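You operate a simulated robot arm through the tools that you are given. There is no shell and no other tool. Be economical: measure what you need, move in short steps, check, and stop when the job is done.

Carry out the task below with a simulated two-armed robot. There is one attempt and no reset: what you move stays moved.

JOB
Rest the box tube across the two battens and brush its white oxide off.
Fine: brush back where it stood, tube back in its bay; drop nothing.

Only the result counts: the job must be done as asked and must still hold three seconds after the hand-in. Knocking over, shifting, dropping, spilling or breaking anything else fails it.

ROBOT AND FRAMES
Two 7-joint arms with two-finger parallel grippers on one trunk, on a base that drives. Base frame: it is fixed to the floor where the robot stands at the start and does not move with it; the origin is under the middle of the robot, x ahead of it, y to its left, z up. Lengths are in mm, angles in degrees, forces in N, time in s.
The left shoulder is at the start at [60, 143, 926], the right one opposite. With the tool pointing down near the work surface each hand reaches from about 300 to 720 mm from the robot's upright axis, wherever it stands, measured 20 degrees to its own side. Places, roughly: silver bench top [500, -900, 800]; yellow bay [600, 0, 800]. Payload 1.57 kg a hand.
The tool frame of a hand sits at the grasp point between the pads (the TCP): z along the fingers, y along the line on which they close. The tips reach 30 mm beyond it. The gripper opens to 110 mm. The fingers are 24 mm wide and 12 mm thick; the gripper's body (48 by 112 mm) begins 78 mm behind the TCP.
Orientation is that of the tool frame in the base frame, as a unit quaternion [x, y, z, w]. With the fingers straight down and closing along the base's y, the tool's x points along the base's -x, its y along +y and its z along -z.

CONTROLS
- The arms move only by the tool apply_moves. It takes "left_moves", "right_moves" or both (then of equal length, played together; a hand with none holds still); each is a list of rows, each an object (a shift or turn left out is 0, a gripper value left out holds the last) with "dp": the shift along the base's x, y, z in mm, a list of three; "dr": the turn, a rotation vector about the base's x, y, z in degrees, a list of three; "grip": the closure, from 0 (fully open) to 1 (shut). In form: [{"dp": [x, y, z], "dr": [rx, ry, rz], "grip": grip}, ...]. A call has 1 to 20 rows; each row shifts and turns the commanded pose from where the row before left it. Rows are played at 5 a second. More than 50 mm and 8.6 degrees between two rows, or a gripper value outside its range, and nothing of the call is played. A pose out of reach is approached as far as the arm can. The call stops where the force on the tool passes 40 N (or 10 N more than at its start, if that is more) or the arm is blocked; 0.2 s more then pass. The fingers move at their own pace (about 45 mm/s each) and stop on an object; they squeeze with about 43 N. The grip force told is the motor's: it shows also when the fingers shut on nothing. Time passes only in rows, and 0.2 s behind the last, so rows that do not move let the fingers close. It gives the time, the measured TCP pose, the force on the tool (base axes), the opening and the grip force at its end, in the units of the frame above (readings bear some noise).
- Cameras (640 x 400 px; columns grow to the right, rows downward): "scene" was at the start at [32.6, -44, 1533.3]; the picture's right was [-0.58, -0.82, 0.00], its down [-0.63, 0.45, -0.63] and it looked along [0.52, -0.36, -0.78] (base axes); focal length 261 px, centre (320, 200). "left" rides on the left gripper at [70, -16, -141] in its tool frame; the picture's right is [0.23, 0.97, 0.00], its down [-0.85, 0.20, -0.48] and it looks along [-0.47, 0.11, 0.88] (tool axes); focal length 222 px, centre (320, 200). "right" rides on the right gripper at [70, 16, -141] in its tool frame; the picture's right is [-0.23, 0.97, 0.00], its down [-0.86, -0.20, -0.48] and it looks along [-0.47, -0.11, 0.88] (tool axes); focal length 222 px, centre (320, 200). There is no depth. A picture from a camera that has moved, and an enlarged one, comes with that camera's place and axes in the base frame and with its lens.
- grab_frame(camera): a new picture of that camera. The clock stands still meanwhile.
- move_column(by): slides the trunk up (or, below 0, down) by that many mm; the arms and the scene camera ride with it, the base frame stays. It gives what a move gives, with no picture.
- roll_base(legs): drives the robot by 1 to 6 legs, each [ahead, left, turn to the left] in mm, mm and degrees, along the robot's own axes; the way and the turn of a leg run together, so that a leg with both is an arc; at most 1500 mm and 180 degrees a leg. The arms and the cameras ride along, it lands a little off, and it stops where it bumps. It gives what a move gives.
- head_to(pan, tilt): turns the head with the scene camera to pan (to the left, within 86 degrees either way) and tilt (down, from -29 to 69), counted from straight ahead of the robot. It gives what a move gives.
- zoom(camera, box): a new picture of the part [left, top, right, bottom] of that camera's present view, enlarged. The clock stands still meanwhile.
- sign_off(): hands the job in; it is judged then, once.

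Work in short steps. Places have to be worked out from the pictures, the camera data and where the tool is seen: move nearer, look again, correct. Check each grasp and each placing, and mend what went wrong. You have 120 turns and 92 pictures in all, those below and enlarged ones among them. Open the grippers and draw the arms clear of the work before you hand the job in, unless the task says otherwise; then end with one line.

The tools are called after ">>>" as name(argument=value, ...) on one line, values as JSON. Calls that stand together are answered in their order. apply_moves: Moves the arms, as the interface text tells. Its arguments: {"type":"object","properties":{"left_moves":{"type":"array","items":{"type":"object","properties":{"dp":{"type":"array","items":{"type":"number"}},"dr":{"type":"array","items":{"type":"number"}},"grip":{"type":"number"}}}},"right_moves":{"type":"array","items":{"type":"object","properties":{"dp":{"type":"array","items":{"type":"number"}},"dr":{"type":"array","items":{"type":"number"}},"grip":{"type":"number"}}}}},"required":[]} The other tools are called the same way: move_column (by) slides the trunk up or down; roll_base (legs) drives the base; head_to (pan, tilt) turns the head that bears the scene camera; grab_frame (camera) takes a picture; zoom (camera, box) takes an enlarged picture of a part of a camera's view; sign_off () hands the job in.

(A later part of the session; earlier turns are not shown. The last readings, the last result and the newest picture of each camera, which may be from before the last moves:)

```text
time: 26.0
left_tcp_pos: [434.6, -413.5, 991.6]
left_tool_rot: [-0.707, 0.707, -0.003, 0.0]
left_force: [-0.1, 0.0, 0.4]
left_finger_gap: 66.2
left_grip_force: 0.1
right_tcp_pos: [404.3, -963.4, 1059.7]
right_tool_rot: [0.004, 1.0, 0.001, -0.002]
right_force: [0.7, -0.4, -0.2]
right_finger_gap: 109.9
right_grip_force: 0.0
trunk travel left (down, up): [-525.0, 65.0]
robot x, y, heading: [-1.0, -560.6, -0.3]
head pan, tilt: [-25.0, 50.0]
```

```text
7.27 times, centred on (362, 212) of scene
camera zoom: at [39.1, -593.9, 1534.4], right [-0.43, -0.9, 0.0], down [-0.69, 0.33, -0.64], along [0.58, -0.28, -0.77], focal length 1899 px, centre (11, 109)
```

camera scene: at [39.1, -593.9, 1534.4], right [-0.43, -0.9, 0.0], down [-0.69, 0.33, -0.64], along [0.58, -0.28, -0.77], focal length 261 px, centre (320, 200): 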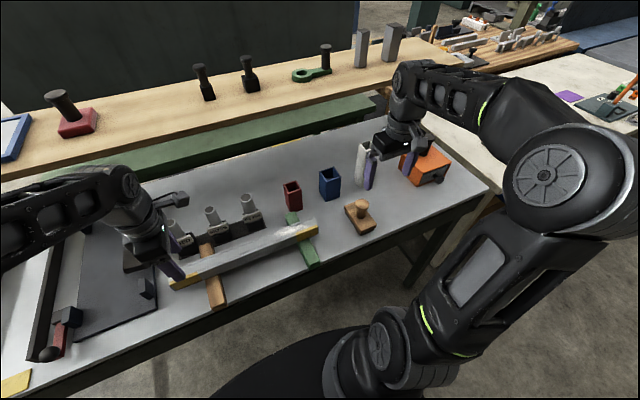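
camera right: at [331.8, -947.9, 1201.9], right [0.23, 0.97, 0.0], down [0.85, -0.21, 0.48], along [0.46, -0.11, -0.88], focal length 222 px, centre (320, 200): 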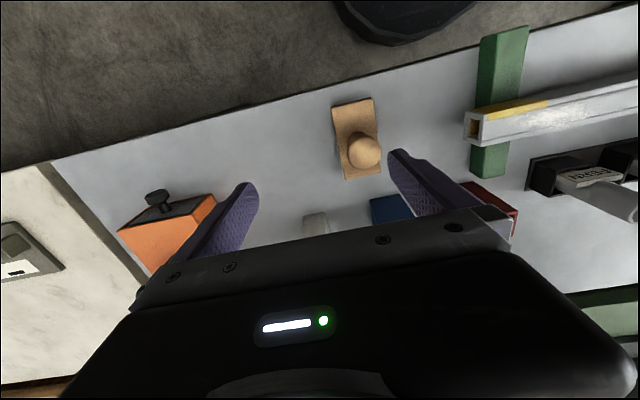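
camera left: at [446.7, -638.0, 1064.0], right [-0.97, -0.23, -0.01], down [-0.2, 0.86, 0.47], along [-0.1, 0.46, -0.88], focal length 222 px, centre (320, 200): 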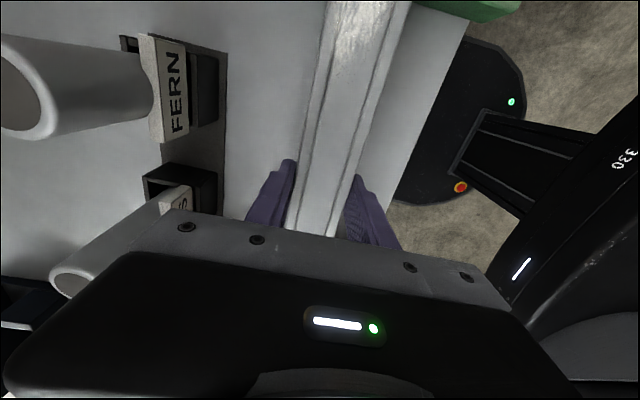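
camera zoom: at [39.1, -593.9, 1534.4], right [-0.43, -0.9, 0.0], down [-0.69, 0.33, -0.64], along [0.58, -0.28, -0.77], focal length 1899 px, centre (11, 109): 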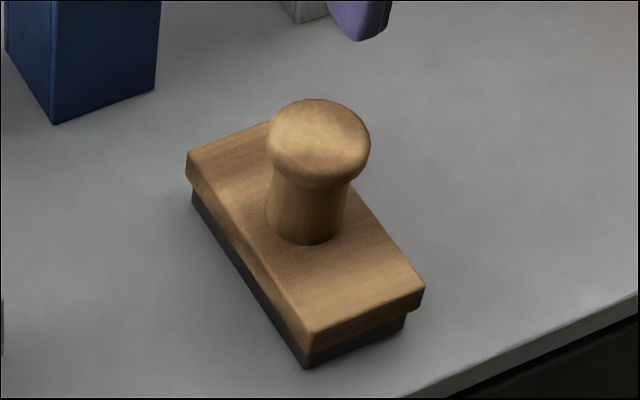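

Brush: bristle pad, wood block (top z≈882), stem and a ~40 mm head. I centre the right hand above it and descend partway.

>>> apply_moves(right_moves=[{"dp": [9, 25, 0]}, {"dp": [8, 24, 0]}, {"dp": [0, 0, -40]}, {"dp": [0, 0, -40]}, {"dp": [0, 0, -15]}, {}])

>>> grab_frame(camera="right")

>>> zoom(camera="scene", box=[310, 150, 410, 250])

```text
time: 27.4
left_tcp_pos: [433.0, -412.8, 992.5]
left_tool_rot: [-0.706, 0.708, -0.003, 0.001]
left_force: [0.4, -0.3, 0.1]
left_finger_gap: 65.9
left_grip_force: 0.0
right_tcp_pos: [418.2, -913.9, 963.9]
right_tool_rot: [0.004, 1.0, 0.0, 0.0]
right_force: [-0.2, -0.4, -0.6]
right_finger_gap: 110.2
right_grip_force: 0.0
trunk travel left (down, up): [-525.0, 65.0]
robot x, y, heading: [-0.4, -560.4, -0.3]
head pan, tilt: [-25.0, 50.0]
```

```text
51 pictures are left
camera right: at [348.0, -897.3, 1106.7], right [0.23, 0.97, 0.0], down [0.85, -0.21, 0.48], along [0.46, -0.11, -0.88], focal length 222 px, centre (320, 200)
```

right: 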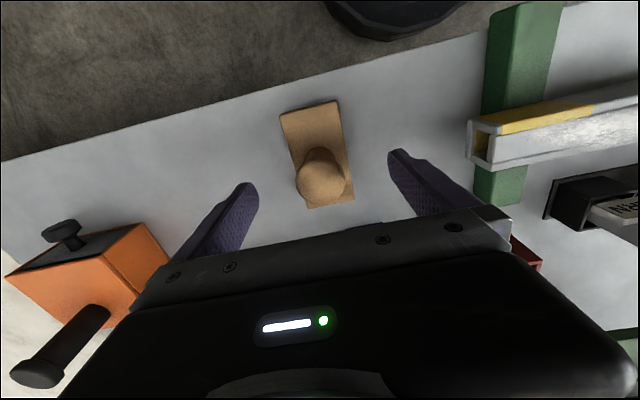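

```text
4.00 times, centred on (360, 200) of scene
camera zoom: at [37.6, -593.7, 1534.4], right [-0.43, -0.9, 0.0], down [-0.69, 0.33, -0.64], along [0.58, -0.28, -0.77], focal length 1044 px, centre (160, 200)
```

zoom: 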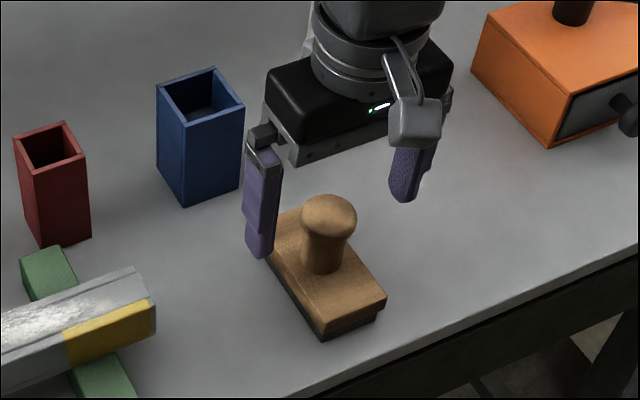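

The knob head sits right at the mid-point between the fingertips. Descend to TCP z≈922 and close.

>>> apply_moves(right_moves=[{"dp": [0, 0, -22]}, {"dp": [0, 0, -20]}, {"grip": 0.5}, {"grip": 0.8}, {"grip": 1}, {"grip": 1}, {"grip": 1}, {"grip": 1}])

>>> zoom(camera="scene", box=[310, 150, 410, 250])

```text
time: 29.2
left_tcp_pos: [433.1, -413.8, 992.8]
left_tool_rot: [-0.706, 0.708, -0.004, 0.001]
left_force: [-0.2, -0.4, -0.3]
left_finger_gap: 65.9
left_grip_force: 0.0
right_tcp_pos: [417.6, -915.3, 922.0]
right_tool_rot: [0.004, 1.0, 0.0, -0.001]
right_force: [0.1, -0.4, 1.1]
right_finger_gap: 35.0
right_grip_force: 26.4
trunk travel left (down, up): [-525.0, 65.0]
robot x, y, heading: [1.2, -562.0, -0.4]
head pan, tilt: [-25.0, 50.0]
```

```text
4.00 times, centred on (360, 200) of scene
camera zoom: at [37.6, -593.8, 1534.4], right [-0.43, -0.9, 0.0], down [-0.69, 0.33, -0.64], along [0.58, -0.28, -0.77], focal length 1044 px, centre (160, 200)
```

zoom: 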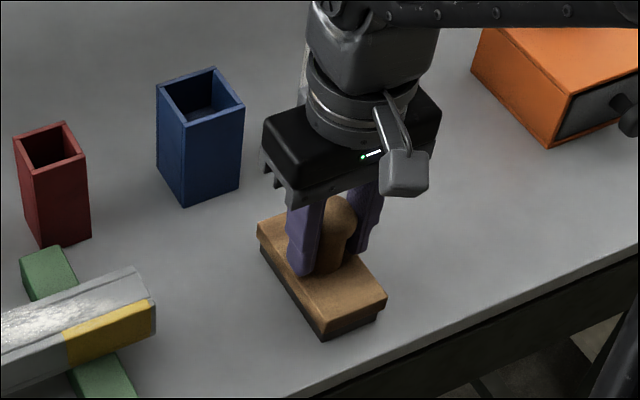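

Brush gripped (35 mm). I lift it a little to check, while the left hand lowers around the tube's +y end.

>>> apply_moves(left_moves=[{"dp": [0, 0, -25]}, {"dp": [0, 0, -25]}, {"dp": [0, 0, -17]}, {}, {}], right_moves=[{"dp": [0, 0, 5], "grip": 1}, {"dp": [0, 0, 15]}, {"dp": [0, 0, 40]}, {"dp": [0, 0, 40]}, {}])

>>> grab_frame(camera="scene")

>>> grab_frame(camera="left")

```text
time: 30.4
left_tcp_pos: [434.3, -415.1, 928.1]
left_tool_rot: [-0.707, 0.707, -0.003, 0.002]
left_force: [-0.1, -0.3, 0.4]
left_finger_gap: 65.9
left_grip_force: 0.0
right_tcp_pos: [417.6, -914.5, 1023.7]
right_tool_rot: [0.004, 1.0, 0.0, 0.0]
right_force: [0.3, 0.2, -0.8]
right_finger_gap: 35.1
right_grip_force: 41.8
trunk travel left (down, up): [-525.0, 65.0]
robot x, y, heading: [-1.4, -563.6, -0.6]
head pan, tilt: [-25.0, 50.0]
```

```text
48 pictures are left
camera scene: at [37.9, -593.9, 1534.4], right [-0.43, -0.9, 0.0], down [-0.69, 0.33, -0.64], along [0.58, -0.28, -0.77], focal length 261 px, centre (320, 200)
```

scene: 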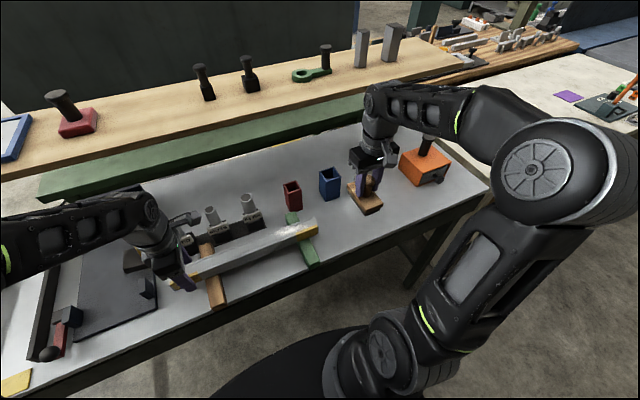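

```text
47 pictures are left
camera left: at [449.5, -483.3, 1068.9], right [-0.97, -0.23, -0.01], down [-0.2, 0.86, 0.47], along [-0.1, 0.46, -0.88], focal length 222 px, centre (320, 200)
```

left: 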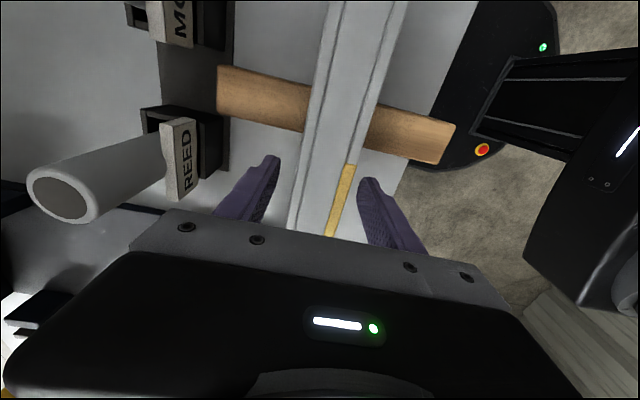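

Brush is lifted cleanly, tube sits between the left fingers. I grip the tube end with the left hand and carry the brush over the patch, above it.

>>> apply_moves(left_moves=[{"dp": [0, 0, -3], "grip": 0.6}, {"grip": 0.8}, {"grip": 1}, {"grip": 1}, {"grip": 1}, {"grip": 1}, {"grip": 1}], right_moves=[{"dp": [0, 10, 25]}, {"dp": [4, 40, 0]}, {"dp": [4, 45, 0]}, {"dp": [4, 45, 0]}, {"dp": [0, 45, 0]}, {"dp": [0, 15, -10]}, {}])

>>> zoom(camera="scene", box=[160, 150, 400, 300])

>>> grab_frame(camera="right")

```text
time: 32.0
left_tcp_pos: [432.8, -415.2, 925.2]
left_tool_rot: [-0.707, 0.707, -0.004, 0.001]
left_force: [-1.1, -1.2, 4.2]
left_finger_gap: 39.3
left_grip_force: 43.3
right_tcp_pos: [430.1, -715.2, 1038.6]
right_tool_rot: [0.004, 1.0, 0.0, -0.001]
right_force: [-0.1, 0.5, -0.7]
right_finger_gap: 34.8
right_grip_force: 42.6
trunk travel left (down, up): [-525.0, 65.0]
robot x, y, heading: [0.1, -563.0, -0.3]
head pan, tilt: [-25.0, 50.0]
```

```text
2.67 times, centred on (280, 225) of scene
camera zoom: at [37.4, -593.9, 1534.4], right [-0.43, -0.9, 0.0], down [-0.69, 0.33, -0.64], along [0.58, -0.28, -0.77], focal length 696 px, centre (427, 133)
```

zoom: 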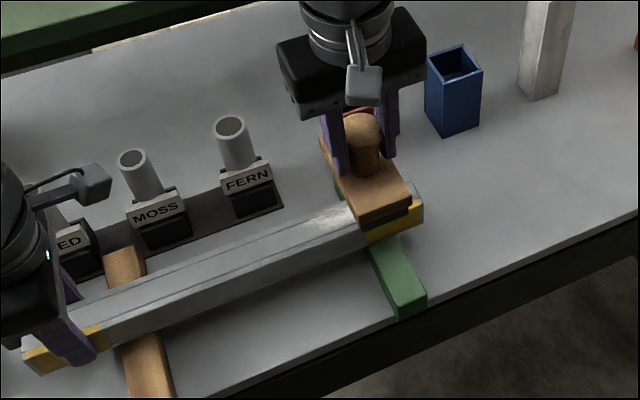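

```text
45 pictures are left
camera right: at [358.4, -698.2, 1180.8], right [0.23, 0.97, 0.0], down [0.85, -0.21, 0.48], along [0.47, -0.11, -0.88], focal length 222 px, centre (320, 200)
```

right: 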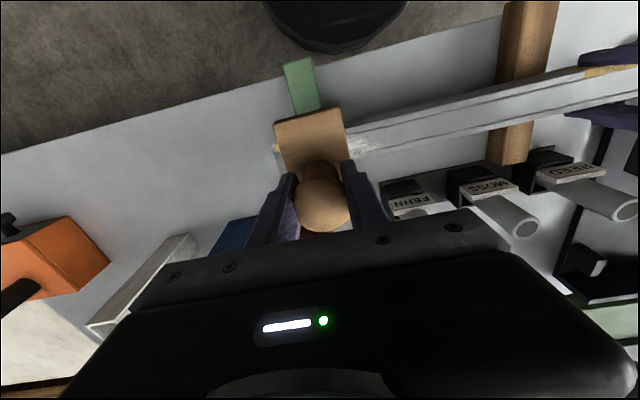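

Brush is over the patch's outer part. I descend to just above contact, then by millimetres.

>>> apply_moves(right_moves=[{"dp": [0, 0, -20]}, {"dp": [0, 0, -14]}, {"dp": [0, 0, -3]}, {}])

>>> apply_moves(right_moves=[{"dp": [0, 0, -2]}, {"dp": [0, 0, 0]}])

```text
time: 33.0
left_tcp_pos: [433.6, -414.8, 924.9]
left_tool_rot: [0.707, -0.707, 0.004, -0.002]
left_force: [1.5, -2.6, 0.0]
left_finger_gap: 39.6
left_grip_force: 43.5
right_tcp_pos: [430.3, -714.7, 1001.2]
right_tool_rot: [0.004, 1.0, -0.001, 0.002]
right_force: [-1.8, 0.8, 17.0]
right_finger_gap: 34.6
right_grip_force: 42.0
trunk travel left (down, up): [-525.0, 65.0]
robot x, y, heading: [-1.1, -560.7, -0.1]
head pan, tilt: [-25.0, 50.0]
```

```text
time: 33.6
left_tcp_pos: [432.6, -414.5, 926.5]
left_tool_rot: [0.707, -0.707, 0.003, -0.001]
left_force: [0.0, -2.2, -2.8]
left_finger_gap: 39.5
left_grip_force: 42.6
right_tcp_pos: [429.8, -714.3, 999.5]
right_tool_rot: [0.004, 1.0, 0.001, 0.003]
right_force: [-0.3, 0.6, 32.4]
right_finger_gap: 34.8
right_grip_force: 41.8
trunk travel left (down, up): [-525.0, 65.0]
robot x, y, heading: [-1.9, -557.1, -0.5]
head pan, tilt: [-25.0, 50.0]
```

Now pressing at 32 N — too strong. I back off ~2.5 mm and take a stroke along the patch in +y and back.

>>> apply_moves(right_moves=[{"dp": [0, 0, 2.5]}, {"dp": [0, 12, 0]}, {"dp": [0, 15, 0]}, {"dp": [0, 15, 0]}, {"dp": [0, 15, 0]}, {"dp": [0, 15, 0]}, {"dp": [0, -15, 0]}, {"dp": [0, -15, 0]}, {"dp": [0, -15, 0]}, {"dp": [0, -15, 0]}, {"dp": [0, -15, 0]}, {"dp": [0, -15, 0]}])

>>> zoom(camera="scene", box=[160, 150, 400, 300])

```text
time: 36.2
left_tcp_pos: [433.4, -413.4, 924.4]
left_tool_rot: [-0.706, 0.708, -0.004, 0.002]
left_force: [0.6, 0.9, 3.9]
left_finger_gap: 39.5
left_grip_force: 42.8
right_tcp_pos: [427.7, -733.7, 1001.2]
right_tool_rot: [0.004, 1.0, 0.0, 0.0]
right_force: [-0.3, 0.0, 0.4]
right_finger_gap: 34.7
right_grip_force: 42.3
trunk travel left (down, up): [-525.0, 65.0]
robot x, y, heading: [-1.0, -561.2, -0.5]
head pan, tilt: [-25.0, 50.0]
```

```text
2.67 times, centred on (280, 225) of scene
camera zoom: at [37.5, -593.8, 1534.4], right [-0.43, -0.9, 0.0], down [-0.69, 0.33, -0.64], along [0.58, -0.28, -0.77], focal length 696 px, centre (427, 133)
```

zoom: 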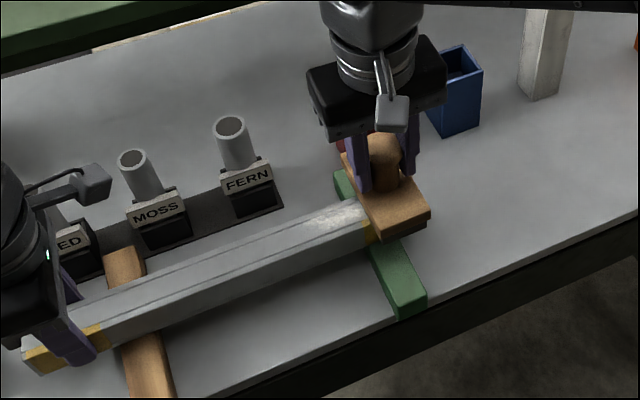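

Contact was lost at this height, and the patch remains. I lower in small steps to ~12 N.

>>> apply_moves(right_moves=[{"dp": [0, 5, -1]}, {"dp": [0, 5, -0.7]}, {}])

```text
time: 37.0
left_tcp_pos: [433.9, -414.3, 925.6]
left_tool_rot: [0.707, -0.707, 0.004, -0.001]
left_force: [2.5, 1.6, 2.9]
left_finger_gap: 39.4
left_grip_force: 43.1
right_tcp_pos: [429.8, -723.5, 999.0]
right_tool_rot: [0.004, 1.0, -0.001, 0.0]
right_force: [1.1, -3.7, 10.6]
right_finger_gap: 34.9
right_grip_force: 42.6
trunk travel left (down, up): [-525.0, 65.0]
robot x, y, heading: [-2.2, -561.2, -0.3]
head pan, tilt: [-25.0, 50.0]
```

Now ≈11 N. Stroke toward +y across the whole patch, then read the force.

>>> apply_moves(right_moves=[{"dp": [0, 12, 0]}, {"dp": [0, 15, 0]}, {"dp": [0, 15, 0]}, {"dp": [0, 15, 0]}, {"dp": [0, 15, 0]}, {"dp": [0, 15, 0]}])

>>> zoom(camera="scene", box=[160, 150, 400, 300])

```text
time: 38.4
left_tcp_pos: [434.5, -413.6, 925.2]
left_tool_rot: [-0.707, 0.708, -0.004, 0.001]
left_force: [-0.1, 1.4, 4.2]
left_finger_gap: 39.4
left_grip_force: 42.6
right_tcp_pos: [430.0, -634.6, 1000.1]
right_tool_rot: [0.004, 1.0, 0.0, 0.0]
right_force: [-0.2, 0.2, 0.2]
right_finger_gap: 34.8
right_grip_force: 42.2
trunk travel left (down, up): [-525.0, 65.0]
robot x, y, heading: [-5.7, -561.6, -0.2]
head pan, tilt: [-25.0, 50.0]
```

```text
2.67 times, centred on (280, 225) of scene
camera zoom: at [37.3, -593.7, 1534.5], right [-0.43, -0.9, 0.0], down [-0.69, 0.33, -0.64], along [0.58, -0.28, -0.77], focal length 696 px, centre (427, 133)
```

zoom: 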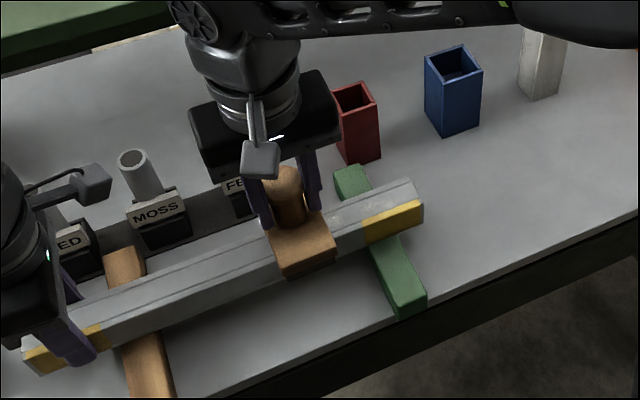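

The oxide is coming off. Contact fades toward the middle, so I lower until ≈12 N here and stroke back.

>>> apply_moves(right_moves=[{"dp": [0, 0, -1.0]}, {"dp": [0, 0, -0.7]}, {}])

```text
time: 39.2
left_tcp_pos: [433.9, -415.4, 924.8]
left_tool_rot: [-0.707, 0.707, -0.004, 0.001]
left_force: [0.8, 0.1, 0.2]
left_finger_gap: 39.7
left_grip_force: 43.1
right_tcp_pos: [430.0, -636.5, 997.7]
right_tool_rot: [0.004, 1.0, 0.0, 0.001]
right_force: [-0.8, 2.2, 8.5]
right_finger_gap: 34.5
right_grip_force: 41.9
trunk travel left (down, up): [-525.0, 65.0]
robot x, y, heading: [-2.3, -562.8, -0.4]
head pan, tilt: [-25.0, 50.0]
```

>>> apply_moves(right_moves=[{"dp": [0, -12, 0]}, {"dp": [0, -15, 0.3]}, {"dp": [0, -15, 0.3]}, {"dp": [0, -15, 0.3]}, {"dp": [0, -15, 0.3]}, {"dp": [0, -15, 0]}, {"dp": [0, -12, 0]}, {"dp": [0, 12, 0]}, {"dp": [0, 15, 0]}, {"dp": [0, 15, -0.3]}, {"dp": [0, 15, -0.3]}, {"dp": [0, 15, -0.3]}, {"dp": [0, 15, -0.3]}, {"dp": [0, 12, 0]}])

>>> zoom(camera="scene", box=[240, 190, 340, 260])

```text
time: 42.2
left_tcp_pos: [433.8, -414.4, 924.9]
left_tool_rot: [-0.706, 0.708, -0.004, 0.002]
left_force: [-0.7, 1.0, 3.2]
left_finger_gap: 39.3
left_grip_force: 42.5
right_tcp_pos: [430.4, -635.1, 996.1]
right_tool_rot: [0.004, 1.0, 0.0, -0.001]
right_force: [0.5, 0.5, -1.0]
right_finger_gap: 35.0
right_grip_force: 41.5
trunk travel left (down, up): [-525.0, 65.0]
robot x, y, heading: [-3.9, -562.6, -0.3]
head pan, tilt: [-25.0, 50.0]
```

```text
5.71 times, centred on (290, 225) of scene
camera zoom: at [37.4, -593.8, 1534.5], right [-0.43, -0.9, 0.0], down [-0.69, 0.33, -0.64], along [0.58, -0.28, -0.77], focal length 1492 px, centre (491, 57)
```

zoom: 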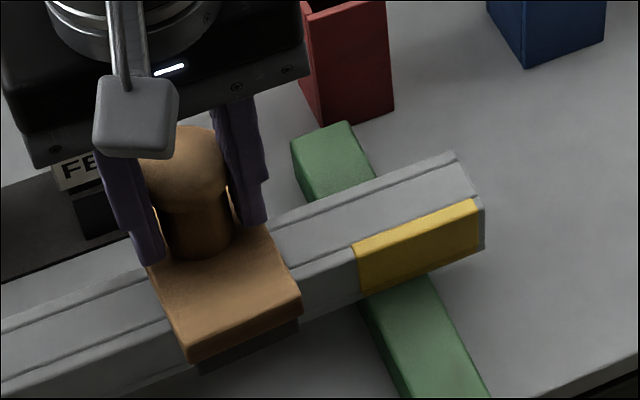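

The swept area looks clean. I lift the brush away to check the whole tube.

>>> apply_moves(right_moves=[{"dp": [0, 0, 25]}, {"dp": [0, 0, 25]}, {"dp": [0, -45, 0]}, {"dp": [0, -45, 0]}, {"dp": [0, -45, 0]}, {"dp": [0, -45, 0]}, {"dp": [0, -45, 0]}, {}])

>>> zoom(camera="scene", box=[160, 180, 340, 300])

>>> grab_frame(camera="right")

```text
time: 44.0
left_tcp_pos: [434.1, -414.8, 925.0]
left_tool_rot: [-0.707, 0.707, -0.003, 0.001]
left_force: [-0.2, 0.9, 4.9]
left_finger_gap: 39.7
left_grip_force: 42.8
right_tcp_pos: [428.0, -861.8, 1046.1]
right_tool_rot: [0.003, 1.0, -0.001, 0.0]
right_force: [0.2, -1.0, -1.2]
right_finger_gap: 34.6
right_grip_force: 42.0
trunk travel left (down, up): [-525.0, 65.0]
robot x, y, heading: [-2.1, -564.2, -0.3]
head pan, tilt: [-25.0, 50.0]
```

```text
3.33 times, centred on (250, 240) of scene
camera zoom: at [37.5, -594.0, 1534.4], right [-0.43, -0.9, 0.0], down [-0.69, 0.33, -0.64], along [0.58, -0.28, -0.77], focal length 870 px, centre (553, 67)
```

zoom: 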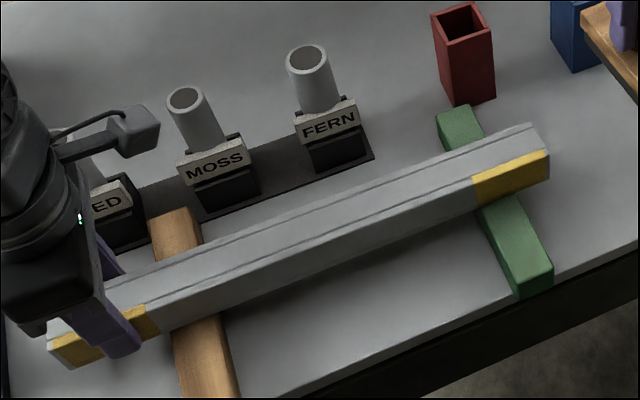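

```text
40 pictures are left
camera right: at [356.6, -845.6, 1188.2], right [0.23, 0.97, 0.0], down [0.85, -0.21, 0.48], along [0.47, -0.11, -0.88], focal length 222 px, centre (320, 200)
```

right: 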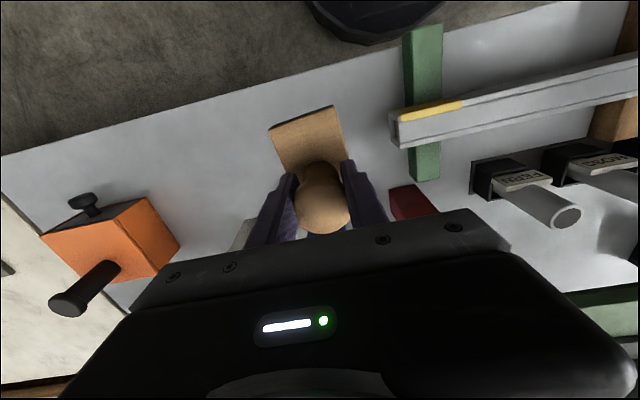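

Top looks clean; a closer look for residue from both cameras.

>>> zoom(camera="scene", box=[250, 210, 330, 260])

>>> zoom(camera="right", box=[370, 50, 640, 200])

```text
8.00 times, centred on (290, 235) of scene
camera zoom: at [37.5, -594.0, 1534.4], right [-0.43, -0.9, 0.0], down [-0.69, 0.33, -0.64], along [0.58, -0.28, -0.77], focal length 2089 px, centre (560, -80)
```

zoom: 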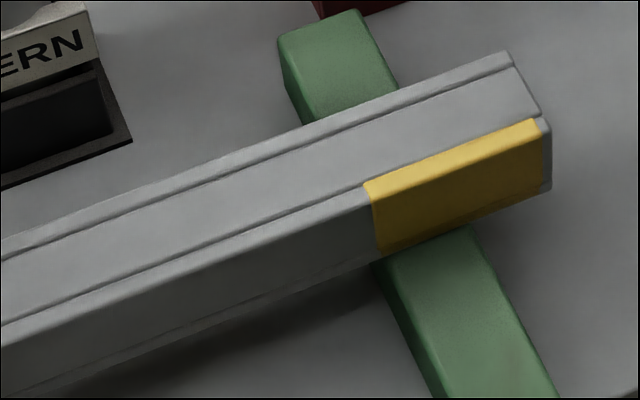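

```text
2.37 times, centred on (505, 125) of right
camera zoom: at [356.6, -845.6, 1188.2], right [0.23, 0.97, 0.0], down [0.85, -0.21, 0.48], along [0.47, -0.11, -0.88], focal length 526 px, centre (-118, 378)
```

zoom: 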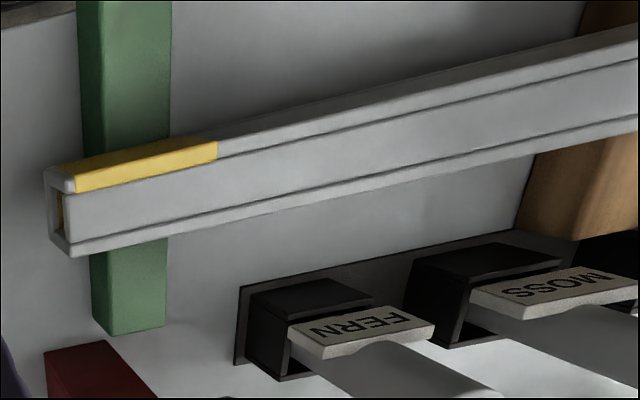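

Clean. Return the brush over its spot (417.5,-915) and descend carefully to contact.

>>> apply_moves(right_moves=[{"dp": [-5, -27, 0]}, {"dp": [-5.5, -26.4, 0]}, {"dp": [0, 0, -45]}, {"dp": [0, 0, -45]}, {"dp": [0, 0, -25]}, {}])

>>> zoom(camera="scene", box=[310, 150, 410, 250])

```text
time: 45.4
left_tcp_pos: [433.3, -414.7, 924.9]
left_tool_rot: [-0.707, 0.708, -0.003, 0.001]
left_force: [-1.3, -0.5, 3.9]
left_finger_gap: 39.6
left_grip_force: 43.0
right_tcp_pos: [417.4, -913.0, 933.3]
right_tool_rot: [0.004, 1.0, 0.0, 0.0]
right_force: [-0.5, -0.7, -0.9]
right_finger_gap: 34.5
right_grip_force: 41.1
trunk travel left (down, up): [-525.0, 65.0]
robot x, y, heading: [-5.0, -561.2, -0.1]
head pan, tilt: [-25.0, 50.0]
```

```text
4.00 times, centred on (360, 200) of scene
camera zoom: at [37.3, -594.0, 1534.4], right [-0.43, -0.9, 0.0], down [-0.69, 0.33, -0.64], along [0.58, -0.28, -0.77], focal length 1044 px, centre (160, 200)
```

zoom: 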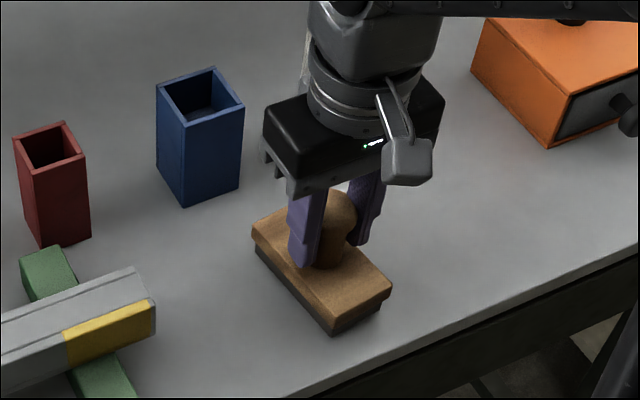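

>>> apply_moves(right_moves=[{"dp": [0, -1.5, -8]}, {"dp": [0, 0, -3]}, {"dp": [0, 0, -1.5]}, {"dp": [0, 0, -1.5]}, {}])

```text
time: 46.6
left_tcp_pos: [433.2, -413.4, 926.1]
left_tool_rot: [-0.707, 0.707, -0.005, 0.002]
left_force: [-0.1, -0.2, 0.1]
left_finger_gap: 39.5
left_grip_force: 43.4
right_tcp_pos: [419.4, -915.2, 919.9]
right_tool_rot: [0.004, 1.0, -0.001, 0.001]
right_force: [-1.2, 1.7, 29.8]
right_finger_gap: 34.3
right_grip_force: 41.5
trunk travel left (down, up): [-525.0, 65.0]
robot x, y, heading: [-5.6, -565.0, -0.1]
head pan, tilt: [-25.0, 50.0]
```

Touching with 30 N; I ease off and release.

>>> apply_moves(right_moves=[{"dp": [0, 0, 1.5]}, {"dp": [0, 0, 0.7]}, {}])

```text
time: 47.4
left_tcp_pos: [433.5, -413.5, 925.7]
left_tool_rot: [-0.706, 0.708, -0.004, 0.001]
left_force: [-2.0, 2.7, 4.4]
left_finger_gap: 39.7
left_grip_force: 42.6
right_tcp_pos: [419.6, -916.1, 920.2]
right_tool_rot: [0.004, 1.0, 0.0, -0.002]
right_force: [-0.1, -0.5, -0.1]
right_finger_gap: 34.3
right_grip_force: 42.3
trunk travel left (down, up): [-525.0, 65.0]
robot x, y, heading: [-7.7, -561.6, -0.4]
head pan, tilt: [-25.0, 50.0]
```

Force nil at contact height. Open the right hand and rise.

>>> apply_moves(right_moves=[{"grip": 0.6}, {"grip": 0.4}, {"grip": 0}, {"grip": 0}, {"grip": 0}, {"grip": 0}, {"dp": [0, 0, 30]}, {"dp": [0, 0, 40]}, {"dp": [0, 0, 40]}, {"dp": [-40, 0, 0]}, {"dp": [-45, 0, 0]}, {"dp": [-45, 0, 0]}, {"dp": [-45, 0, 0]}])

>>> zoom(camera="scene", box=[310, 150, 410, 250])

```text
time: 50.2
left_tcp_pos: [431.6, -414.8, 925.0]
left_tool_rot: [-0.707, 0.707, -0.003, 0.001]
left_force: [-3.4, 2.2, 6.6]
left_finger_gap: 39.4
left_grip_force: 42.8
right_tcp_pos: [246.0, -915.1, 1032.2]
right_tool_rot: [0.004, 1.0, 0.0, 0.0]
right_force: [-1.1, -0.5, 0.1]
right_finger_gap: 110.1
right_grip_force: 0.1
trunk travel left (down, up): [-525.0, 65.0]
robot x, y, heading: [-3.5, -560.7, -0.6]
head pan, tilt: [-25.0, 50.0]
```

```text
4.00 times, centred on (360, 200) of scene
camera zoom: at [36.5, -593.5, 1534.4], right [-0.43, -0.9, 0.0], down [-0.69, 0.33, -0.64], along [0.58, -0.28, -0.77], focal length 1044 px, centre (160, 200)
```

zoom: 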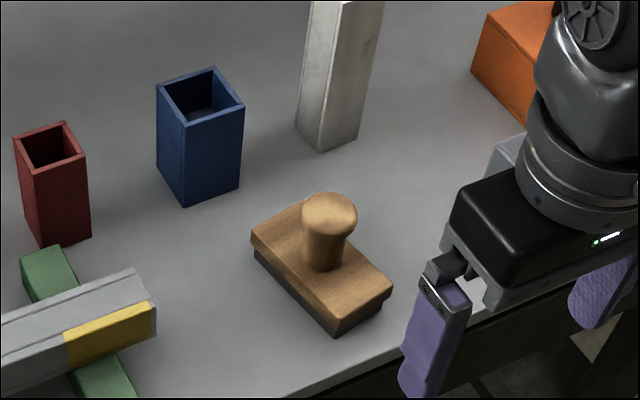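

The brush is back but looks a few degrees twisted. I zoom as before to compare with the original picture.

>>> zoom(camera="scene", box=[335, 185, 390, 240])

```text
7.27 times, centred on (362, 212) of scene
camera zoom: at [36.5, -593.5, 1534.4], right [-0.43, -0.9, 0.0], down [-0.69, 0.33, -0.64], along [0.58, -0.28, -0.77], focal length 1899 px, centre (11, 109)
```

zoom: 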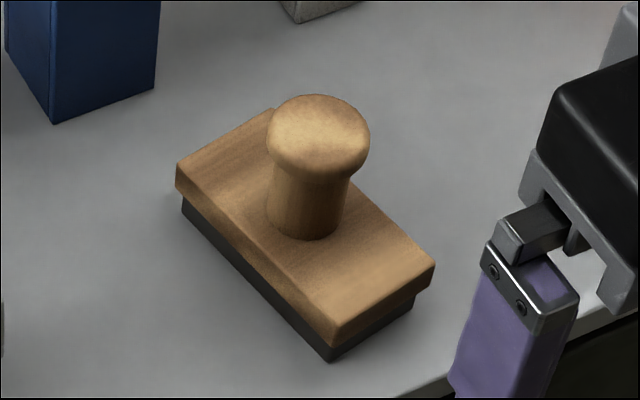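

Position matches but yaw is about +10° off. I regrip, lift a few mm, turn it back −10° and set it down.

>>> apply_moves(right_moves=[{"dp": [45, 0, 0]}, {"dp": [45, 0, 0]}, {"dp": [45, 0, 0]}, {"dp": [38, 0, 0]}, {"dp": [0, 0, -40]}, {"dp": [0, 0, -40]}, {"dp": [0, 0, -30]}, {"grip": 0.5}, {"grip": 0.8}, {"grip": 1}, {"grip": 1}, {"grip": 1}, {"grip": 1}, {"dp": [0, 0, 4]}, {"dp": [0, 0, 4]}, {"dr": [0, 0, -5]}, {"dr": [0, 0, -5]}, {}])

>>> zoom(camera="scene", box=[335, 185, 390, 240])

```text
time: 54.0
left_tcp_pos: [434.9, -414.7, 925.9]
left_tool_rot: [-0.707, 0.708, -0.003, 0.002]
left_force: [1.3, 0.0, 2.8]
left_finger_gap: 39.4
left_grip_force: 43.2
right_tcp_pos: [418.3, -915.3, 928.7]
right_tool_rot: [0.09, 0.996, 0.0, -0.001]
right_force: [-0.8, -0.1, -1.7]
right_finger_gap: 34.4
right_grip_force: 41.9
trunk travel left (down, up): [-525.0, 65.0]
robot x, y, heading: [-9.0, -561.7, -0.2]
head pan, tilt: [-25.0, 50.0]
```

```text
7.27 times, centred on (362, 212) of scene
camera zoom: at [37.5, -593.9, 1534.4], right [-0.43, -0.9, 0.0], down [-0.69, 0.33, -0.64], along [0.58, -0.28, -0.77], focal length 1899 px, centre (11, 109)
```

zoom: 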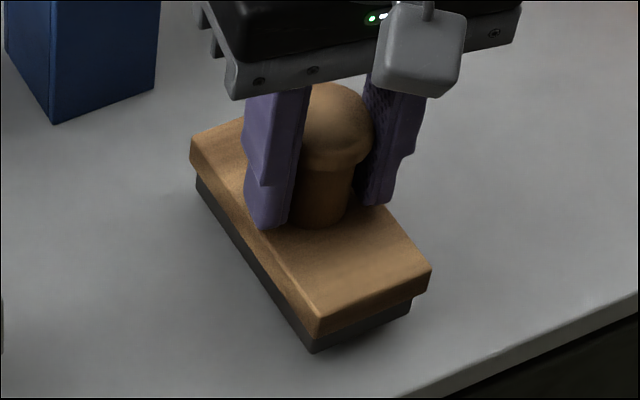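

Alignment now matches the original. A further −1.5° and set down.

>>> apply_moves(right_moves=[{"dp": [0, 0, -4], "dr": [0, 0, -1.5]}, {"dp": [0, 0, -2.5]}, {"dp": [0, 0, -1]}, {}])

```text
time: 55.0
left_tcp_pos: [433.3, -414.0, 925.5]
left_tool_rot: [-0.706, 0.708, -0.003, 0.001]
left_force: [-0.2, 0.7, 3.7]
left_finger_gap: 39.5
left_grip_force: 43.0
right_tcp_pos: [417.1, -915.0, 922.3]
right_tool_rot: [0.103, 0.995, 0.0, 0.0]
right_force: [-0.5, 0.5, -1.7]
right_finger_gap: 34.3
right_grip_force: 41.4
trunk travel left (down, up): [-525.0, 65.0]
robot x, y, heading: [-1.5, -556.6, -0.4]
head pan, tilt: [-25.0, 50.0]
```

Still hanging; a few smaller steps down.

>>> apply_moves(right_moves=[{"dp": [0, 0, -1]}, {"dp": [0, 0, -0.8]}, {}])

```text
time: 55.8
left_tcp_pos: [433.5, -413.3, 924.7]
left_tool_rot: [-0.707, 0.708, -0.004, 0.002]
left_force: [1.3, 0.0, 0.0]
left_finger_gap: 39.7
left_grip_force: 42.6
right_tcp_pos: [417.0, -916.2, 920.6]
right_tool_rot: [0.105, 0.995, 0.0, 0.001]
right_force: [-0.4, -1.1, 12.8]
right_finger_gap: 34.3
right_grip_force: 42.1
trunk travel left (down, up): [-525.0, 65.0]
robot x, y, heading: [-4.8, -563.4, -0.4]
head pan, tilt: [-25.0, 50.0]
```

Contact (13 N). Ease 1 mm, open, rise and withdraw.

>>> apply_moves(right_moves=[{"dp": [0, 0, 0.8]}, {"grip": 0.6}, {"grip": 0.4}, {"grip": 0}, {"grip": 0}, {"grip": 0}, {"grip": 0}, {"dp": [0, 0, 30]}, {"dp": [0, 0, 40]}, {"dp": [0, 0, 40]}, {"dp": [-40, 0, 0], "dr": [0, 0, 6]}, {"dp": [-45, 0, 0], "dr": [0, 0, 5.5]}, {"dp": [-45, 0, 0]}, {"dp": [-45, 0, 0]}, {"dp": [-45, 0, 0]}])

>>> zoom(camera="scene", box=[335, 185, 390, 240])

```text
time: 59.0
left_tcp_pos: [432.7, -414.3, 926.1]
left_tool_rot: [-0.706, 0.708, -0.003, 0.0]
left_force: [-2.6, 1.9, 5.2]
left_finger_gap: 39.4
left_grip_force: 43.4
right_tcp_pos: [198.0, -914.2, 1027.6]
right_tool_rot: [0.003, 1.0, 0.0, -0.001]
right_force: [-0.8, 0.9, 0.5]
right_finger_gap: 110.0
right_grip_force: 0.1
trunk travel left (down, up): [-525.0, 65.0]
robot x, y, heading: [-3.7, -559.8, -0.3]
head pan, tilt: [-25.0, 50.0]
```

```text
7.27 times, centred on (362, 212) of scene
camera zoom: at [36.6, -593.4, 1534.5], right [-0.43, -0.9, 0.0], down [-0.69, 0.33, -0.64], along [0.58, -0.28, -0.77], focal length 1899 px, centre (11, 109)
```

zoom: 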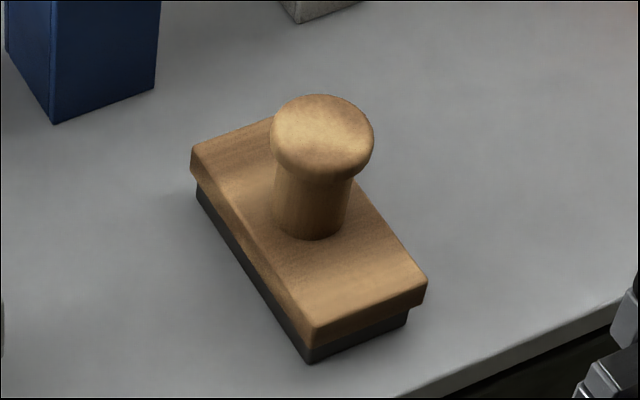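

Brush now stands as it did. Next: release the tube end, move the left hand back to the tube's centre (y≈-569) and grip it.

>>> apply_moves(left_moves=[{"grip": 0.6}, {"grip": 0.5}, {"grip": 0.4}, {}, {"dp": [0, 0, 30]}, {"dp": [0, 0, 40]}, {"dp": [0, -45, 0]}, {"dp": [0, -45, 0]}, {"dp": [0, -45, 0]}, {"dp": [0, -20, 0]}, {"dp": [0, 0, -40]}, {"dp": [0, 0, -15]}, {}])

>>> grab_frame(camera="left")

>>> zoom(camera="scene", box=[150, 170, 350, 320])

```text
time: 61.8
left_tcp_pos: [434.6, -570.5, 940.7]
left_tool_rot: [-0.706, 0.708, -0.003, 0.001]
left_force: [0.9, 0.0, -0.1]
left_finger_gap: 66.0
left_grip_force: 0.1
right_tcp_pos: [201.0, -915.8, 1028.3]
right_tool_rot: [0.004, 1.0, 0.001, 0.0]
right_force: [0.3, 0.4, 0.4]
right_finger_gap: 110.1
right_grip_force: 0.1
trunk travel left (down, up): [-525.0, 65.0]
robot x, y, heading: [-2.4, -557.6, -0.4]
head pan, tilt: [-25.0, 50.0]
```

```text
32 pictures are left
camera left: at [449.6, -639.8, 1080.9], right [-0.97, -0.23, -0.01], down [-0.2, 0.86, 0.47], along [-0.1, 0.46, -0.88], focal length 222 px, centre (320, 200)
```

left: 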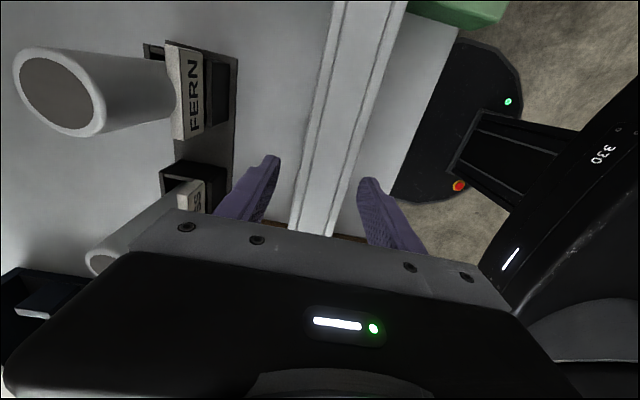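

```text
2.67 times, centred on (250, 245) of scene
camera zoom: at [37.6, -593.8, 1534.4], right [-0.43, -0.9, 0.0], down [-0.69, 0.33, -0.64], along [0.58, -0.28, -0.77], focal length 696 px, centre (507, 80)
```

zoom: 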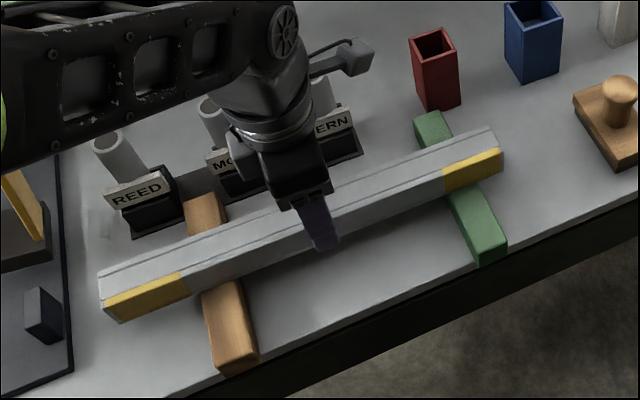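

The tube hasn't moved. Down to z≈924, close, then lift.

>>> apply_moves(left_moves=[{"dp": [0, 0, -12]}, {"dp": [0, 0, -5]}, {"grip": 0.6}, {"grip": 0.8}, {"grip": 1}, {"grip": 1}, {"grip": 1}, {"grip": 1}, {"grip": 1}])

>>> apply_moves(left_moves=[{"dp": [0, 0, 10]}, {"dp": [0, 0, 40]}, {"dp": [0, 0, 45]}, {"dp": [0, 0, 45]}, {"dp": [0, 0, 40]}, {}])

>>> grab_frame(camera="scene")

```text
time: 63.8
left_tcp_pos: [434.0, -571.1, 921.6]
left_tool_rot: [-0.706, 0.708, -0.004, 0.001]
left_force: [0.3, -0.4, -1.0]
left_finger_gap: 39.6
left_grip_force: 43.1
right_tcp_pos: [200.8, -914.2, 1027.4]
right_tool_rot: [0.003, 1.0, 0.0, 0.0]
right_force: [-0.7, 0.1, -1.0]
right_finger_gap: 110.2
right_grip_force: 0.1
trunk travel left (down, up): [-525.0, 65.0]
robot x, y, heading: [-4.0, -563.0, -0.6]
head pan, tilt: [-25.0, 50.0]
```

```text
time: 65.2
left_tcp_pos: [433.7, -568.2, 1100.9]
left_tool_rot: [-0.706, 0.708, -0.004, 0.001]
left_force: [0.9, 0.1, -3.3]
left_finger_gap: 39.8
left_grip_force: 42.6
right_tcp_pos: [201.7, -914.8, 1026.7]
right_tool_rot: [0.004, 1.0, 0.0, 0.0]
right_force: [0.1, 0.8, 1.2]
right_finger_gap: 110.0
right_grip_force: 0.0
trunk travel left (down, up): [-525.0, 65.0]
robot x, y, heading: [-0.2, -562.2, -0.4]
head pan, tilt: [-25.0, 50.0]
```

```text
30 pictures are left
camera scene: at [38.0, -593.8, 1534.4], right [-0.43, -0.9, 0.0], down [-0.69, 0.33, -0.64], along [0.58, -0.28, -0.77], focal length 261 px, centre (320, 200)
```

scene: 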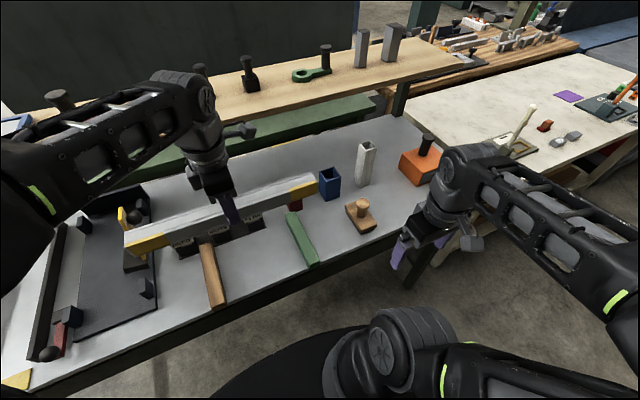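

Lifted cleanly, battens in place. Drive back left by 562 mm.

>>> roll_base(legs=[[0, 562, 0.4]])

>>> apply_moves(left_moves=[{"dr": [0, 0, -8.2]}, {"dr": [0, 0, -8.2]}, {"dr": [0, 0, -8.2]}, {"dr": [0, 0, -8.2]}, {"dr": [0, 0, -8.2]}, {"dr": [0, 0, -8.2]}, {"dr": [0, 0, -8.2]}, {"dr": [0, 0, -8.2]}, {"dr": [0, 0, -8.2]}, {"dr": [0, 0, -8.2]}, {"dr": [0, 0, -8]}, {}])

>>> grab_frame(camera="scene")

```text
time: 68.5
left_tcp_pos: [436.8, 8.4, 1100.9]
left_tool_rot: [0.708, -0.706, 0.004, -0.001]
left_force: [-1.1, -0.6, -3.5]
left_finger_gap: 39.8
left_grip_force: 43.2
right_tcp_pos: [203.5, -339.9, 1027.9]
right_tool_rot: [0.003, 1.0, 0.0, 0.0]
right_force: [-0.1, -0.4, -0.2]
right_finger_gap: 109.9
right_grip_force: 0.1
trunk travel left (down, up): [-525.0, 65.0]
robot x, y, heading: [1.4, 15.4, -0.3]
head pan, tilt: [-25.0, 50.0]
```

```text
time: 71.1
left_tcp_pos: [436.8, 6.5, 1100.8]
left_tool_rot: [-0.001, 1.0, -0.004, -0.002]
left_force: [-0.5, 0.6, -4.0]
left_finger_gap: 39.8
left_grip_force: 43.1
right_tcp_pos: [204.5, -339.6, 1027.0]
right_tool_rot: [0.003, 1.0, 0.0, 0.001]
right_force: [0.7, 0.3, 0.7]
right_finger_gap: 110.1
right_grip_force: 0.2
trunk travel left (down, up): [-525.0, 65.0]
robot x, y, heading: [2.0, 12.0, -0.4]
head pan, tilt: [-25.0, 50.0]
```

```text
29 pictures are left
camera scene: at [41.0, -19.0, 1534.4], right [-0.43, -0.9, 0.0], down [-0.69, 0.33, -0.64], along [0.58, -0.27, -0.77], focal length 261 px, centre (320, 200)
```

scene: 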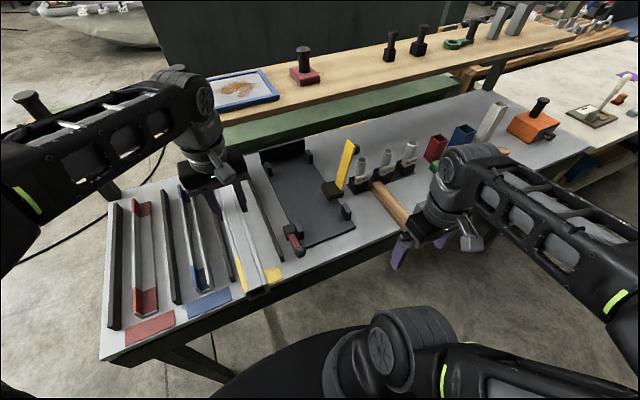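

Tube aligned along x again. Move forward and down over the bay, stopping above it.

>>> apply_moves(left_moves=[{"dp": [40, -2, -10]}, {"dp": [40, -2, -20]}, {"dp": [40, -2, -25]}, {"dp": [30, 0, -35]}, {"dp": [14, 0, -35]}, {"dp": [0, 0, -20]}, {}])

>>> grab_frame(camera="left")

>>> zoom(camera="scene", box=[90, 150, 310, 330])

```text
time: 72.7
left_tcp_pos: [602.5, 2.0, 956.1]
left_tool_rot: [0.0, 1.0, -0.003, -0.002]
left_force: [0.1, 0.4, -3.7]
left_finger_gap: 39.4
left_grip_force: 43.2
right_tcp_pos: [204.1, -338.9, 1027.1]
right_tool_rot: [0.003, 1.0, 0.0, 0.0]
right_force: [1.1, -0.7, -0.4]
right_finger_gap: 110.3
right_grip_force: 0.1
trunk travel left (down, up): [-525.0, 65.0]
robot x, y, heading: [-3.2, 14.8, -0.3]
head pan, tilt: [-25.0, 50.0]
```

```text
28 pictures are left
camera left: at [532.6, -13.6, 1097.5], right [-0.23, 0.97, -0.01], down [0.86, 0.2, 0.47], along [0.46, 0.1, -0.88], focal length 222 px, centre (320, 200)
```

left: 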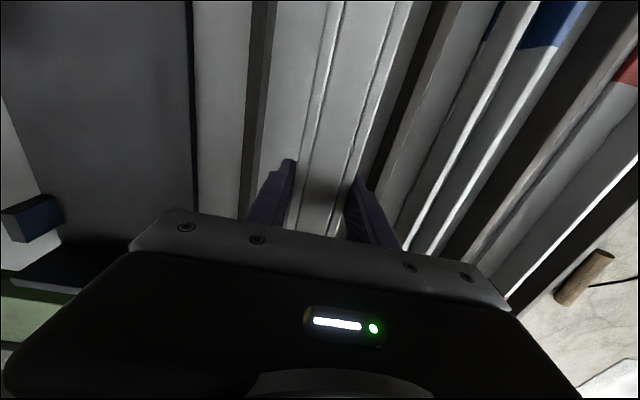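

```text
2.22 times, centred on (200, 240) of scene
camera zoom: at [41.1, -19.1, 1534.4], right [-0.43, -0.9, 0.0], down [-0.69, 0.33, -0.64], along [0.58, -0.27, -0.77], focal length 580 px, centre (587, 111)
```

zoom: 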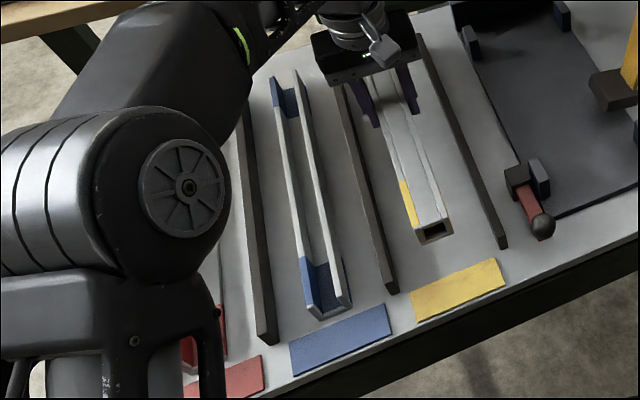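

Well aligned. Lower into the bay, small steps at the end.

>>> apply_moves(left_moves=[{"dp": [-1, -2, -25]}, {"dp": [0, 0, -25]}, {"dp": [0, 0, -12]}, {"dp": [0, 0, -4]}, {}])

```text
time: 73.9
left_tcp_pos: [599.7, -1.3, 891.1]
left_tool_rot: [-0.001, 1.0, -0.003, -0.002]
left_force: [-0.2, -0.2, -4.0]
left_finger_gap: 39.8
left_grip_force: 42.7
right_tcp_pos: [204.1, -340.0, 1027.9]
right_tool_rot: [0.003, 1.0, 0.0, -0.001]
right_force: [0.7, -0.1, -0.3]
right_finger_gap: 110.2
right_grip_force: 0.1
trunk travel left (down, up): [-525.0, 65.0]
robot x, y, heading: [-1.9, 17.1, -0.2]
head pan, tilt: [-25.0, 50.0]
```

>>> apply_moves(left_moves=[{"dp": [0, 0, -2]}, {"dp": [0, 0, -1.5]}, {}])

```text
time: 74.7
left_tcp_pos: [599.1, -1.1, 886.4]
left_tool_rot: [-0.001, 1.0, -0.003, -0.002]
left_force: [0.2, -0.1, -2.7]
left_finger_gap: 39.9
left_grip_force: 43.2
right_tcp_pos: [203.5, -338.9, 1028.6]
right_tool_rot: [0.003, 1.0, 0.0, -0.001]
right_force: [0.4, -0.5, -0.2]
right_finger_gap: 110.1
right_grip_force: 0.1
trunk travel left (down, up): [-525.0, 65.0]
robot x, y, heading: [-0.4, 13.4, -0.1]
head pan, tilt: [-25.0, 50.0]
```

Still hanging freely; another couple of small steps.

>>> apply_moves(left_moves=[{"dp": [0, 0, -1]}, {"dp": [0, 0, -1]}, {}])

```text
time: 75.5
left_tcp_pos: [599.1, -0.8, 885.5]
left_tool_rot: [-0.001, 1.0, -0.004, -0.001]
left_force: [2.8, -0.3, 14.3]
left_finger_gap: 40.0
left_grip_force: 42.8
right_tcp_pos: [203.3, -338.8, 1028.0]
right_tool_rot: [0.002, 1.0, 0.0, 0.0]
right_force: [0.9, 0.7, 0.5]
right_finger_gap: 109.8
right_grip_force: 0.0
trunk travel left (down, up): [-525.0, 65.0]
robot x, y, heading: [0.5, 14.8, -0.1]
head pan, tilt: [-25.0, 50.0]
```

Contact. Ease off, open to ~70 mm (staying within the dividers), and rise clear.

>>> apply_moves(left_moves=[{"dp": [0, 0, 1]}, {"grip": 0.6}, {"grip": 0.5}, {"grip": 0.36}, {}, {}, {"dp": [0, 0, 25]}, {"dp": [0, 0, 40]}, {"dp": [0, 0, 45]}, {"dp": [-30, 35, 0], "grip": 0}, {"dp": [-30, 35, 0]}, {"dp": [-35, 35, 0]}, {"dp": [-35, 35, 0]}, {"dp": [-35, 35, 0]}, {"dp": [-35, 20, 0]}, {"dp": [-35, 20, 0]}, {"dp": [-35, 20, 0]}, {"dp": [-35, 0, 0]}])

>>> grab_frame(camera="scene")

>>> zoom(camera="scene", box=[90, 150, 310, 330])

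```text
time: 79.3
left_tcp_pos: [294.2, 235.1, 996.8]
left_tool_rot: [0.0, 1.0, -0.004, -0.001]
left_force: [-0.7, -0.6, -0.4]
left_finger_gap: 110.2
left_grip_force: 0.0
right_tcp_pos: [203.2, -339.9, 1027.7]
right_tool_rot: [0.002, 1.0, 0.0, 0.0]
right_force: [-0.4, 0.2, 0.3]
right_finger_gap: 110.0
right_grip_force: 0.1
trunk travel left (down, up): [-525.0, 65.0]
robot x, y, heading: [-1.7, 14.0, -0.3]
head pan, tilt: [-25.0, 50.0]
```

```text
26 pictures are left
camera scene: at [39.7, -19.1, 1534.5], right [-0.43, -0.9, 0.0], down [-0.69, 0.33, -0.64], along [0.58, -0.27, -0.77], focal length 261 px, centre (320, 200)
```

scene: 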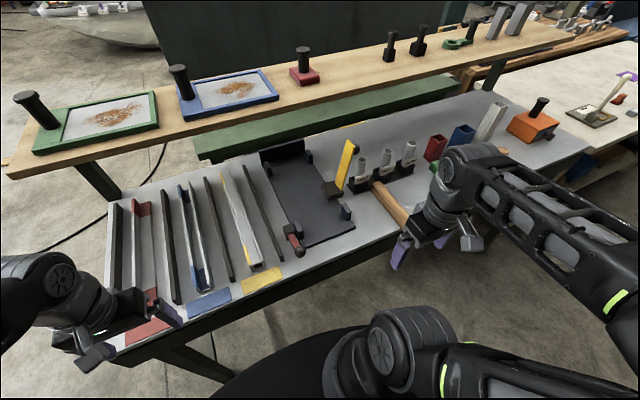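

```text
2.22 times, centred on (200, 240) of scene
camera zoom: at [39.7, -19.1, 1534.5], right [-0.43, -0.9, 0.0], down [-0.69, 0.33, -0.64], along [0.58, -0.27, -0.77], focal length 580 px, centre (587, 111)
```

zoom: 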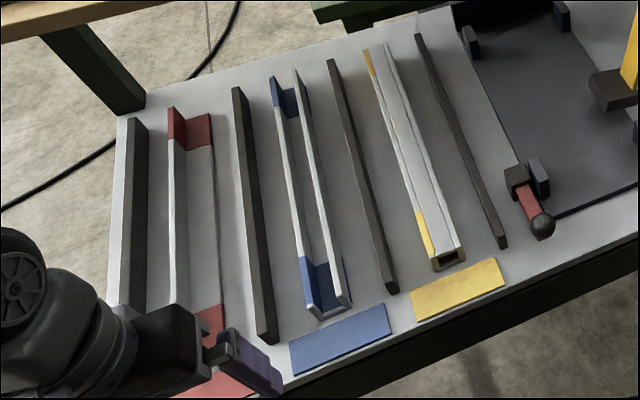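

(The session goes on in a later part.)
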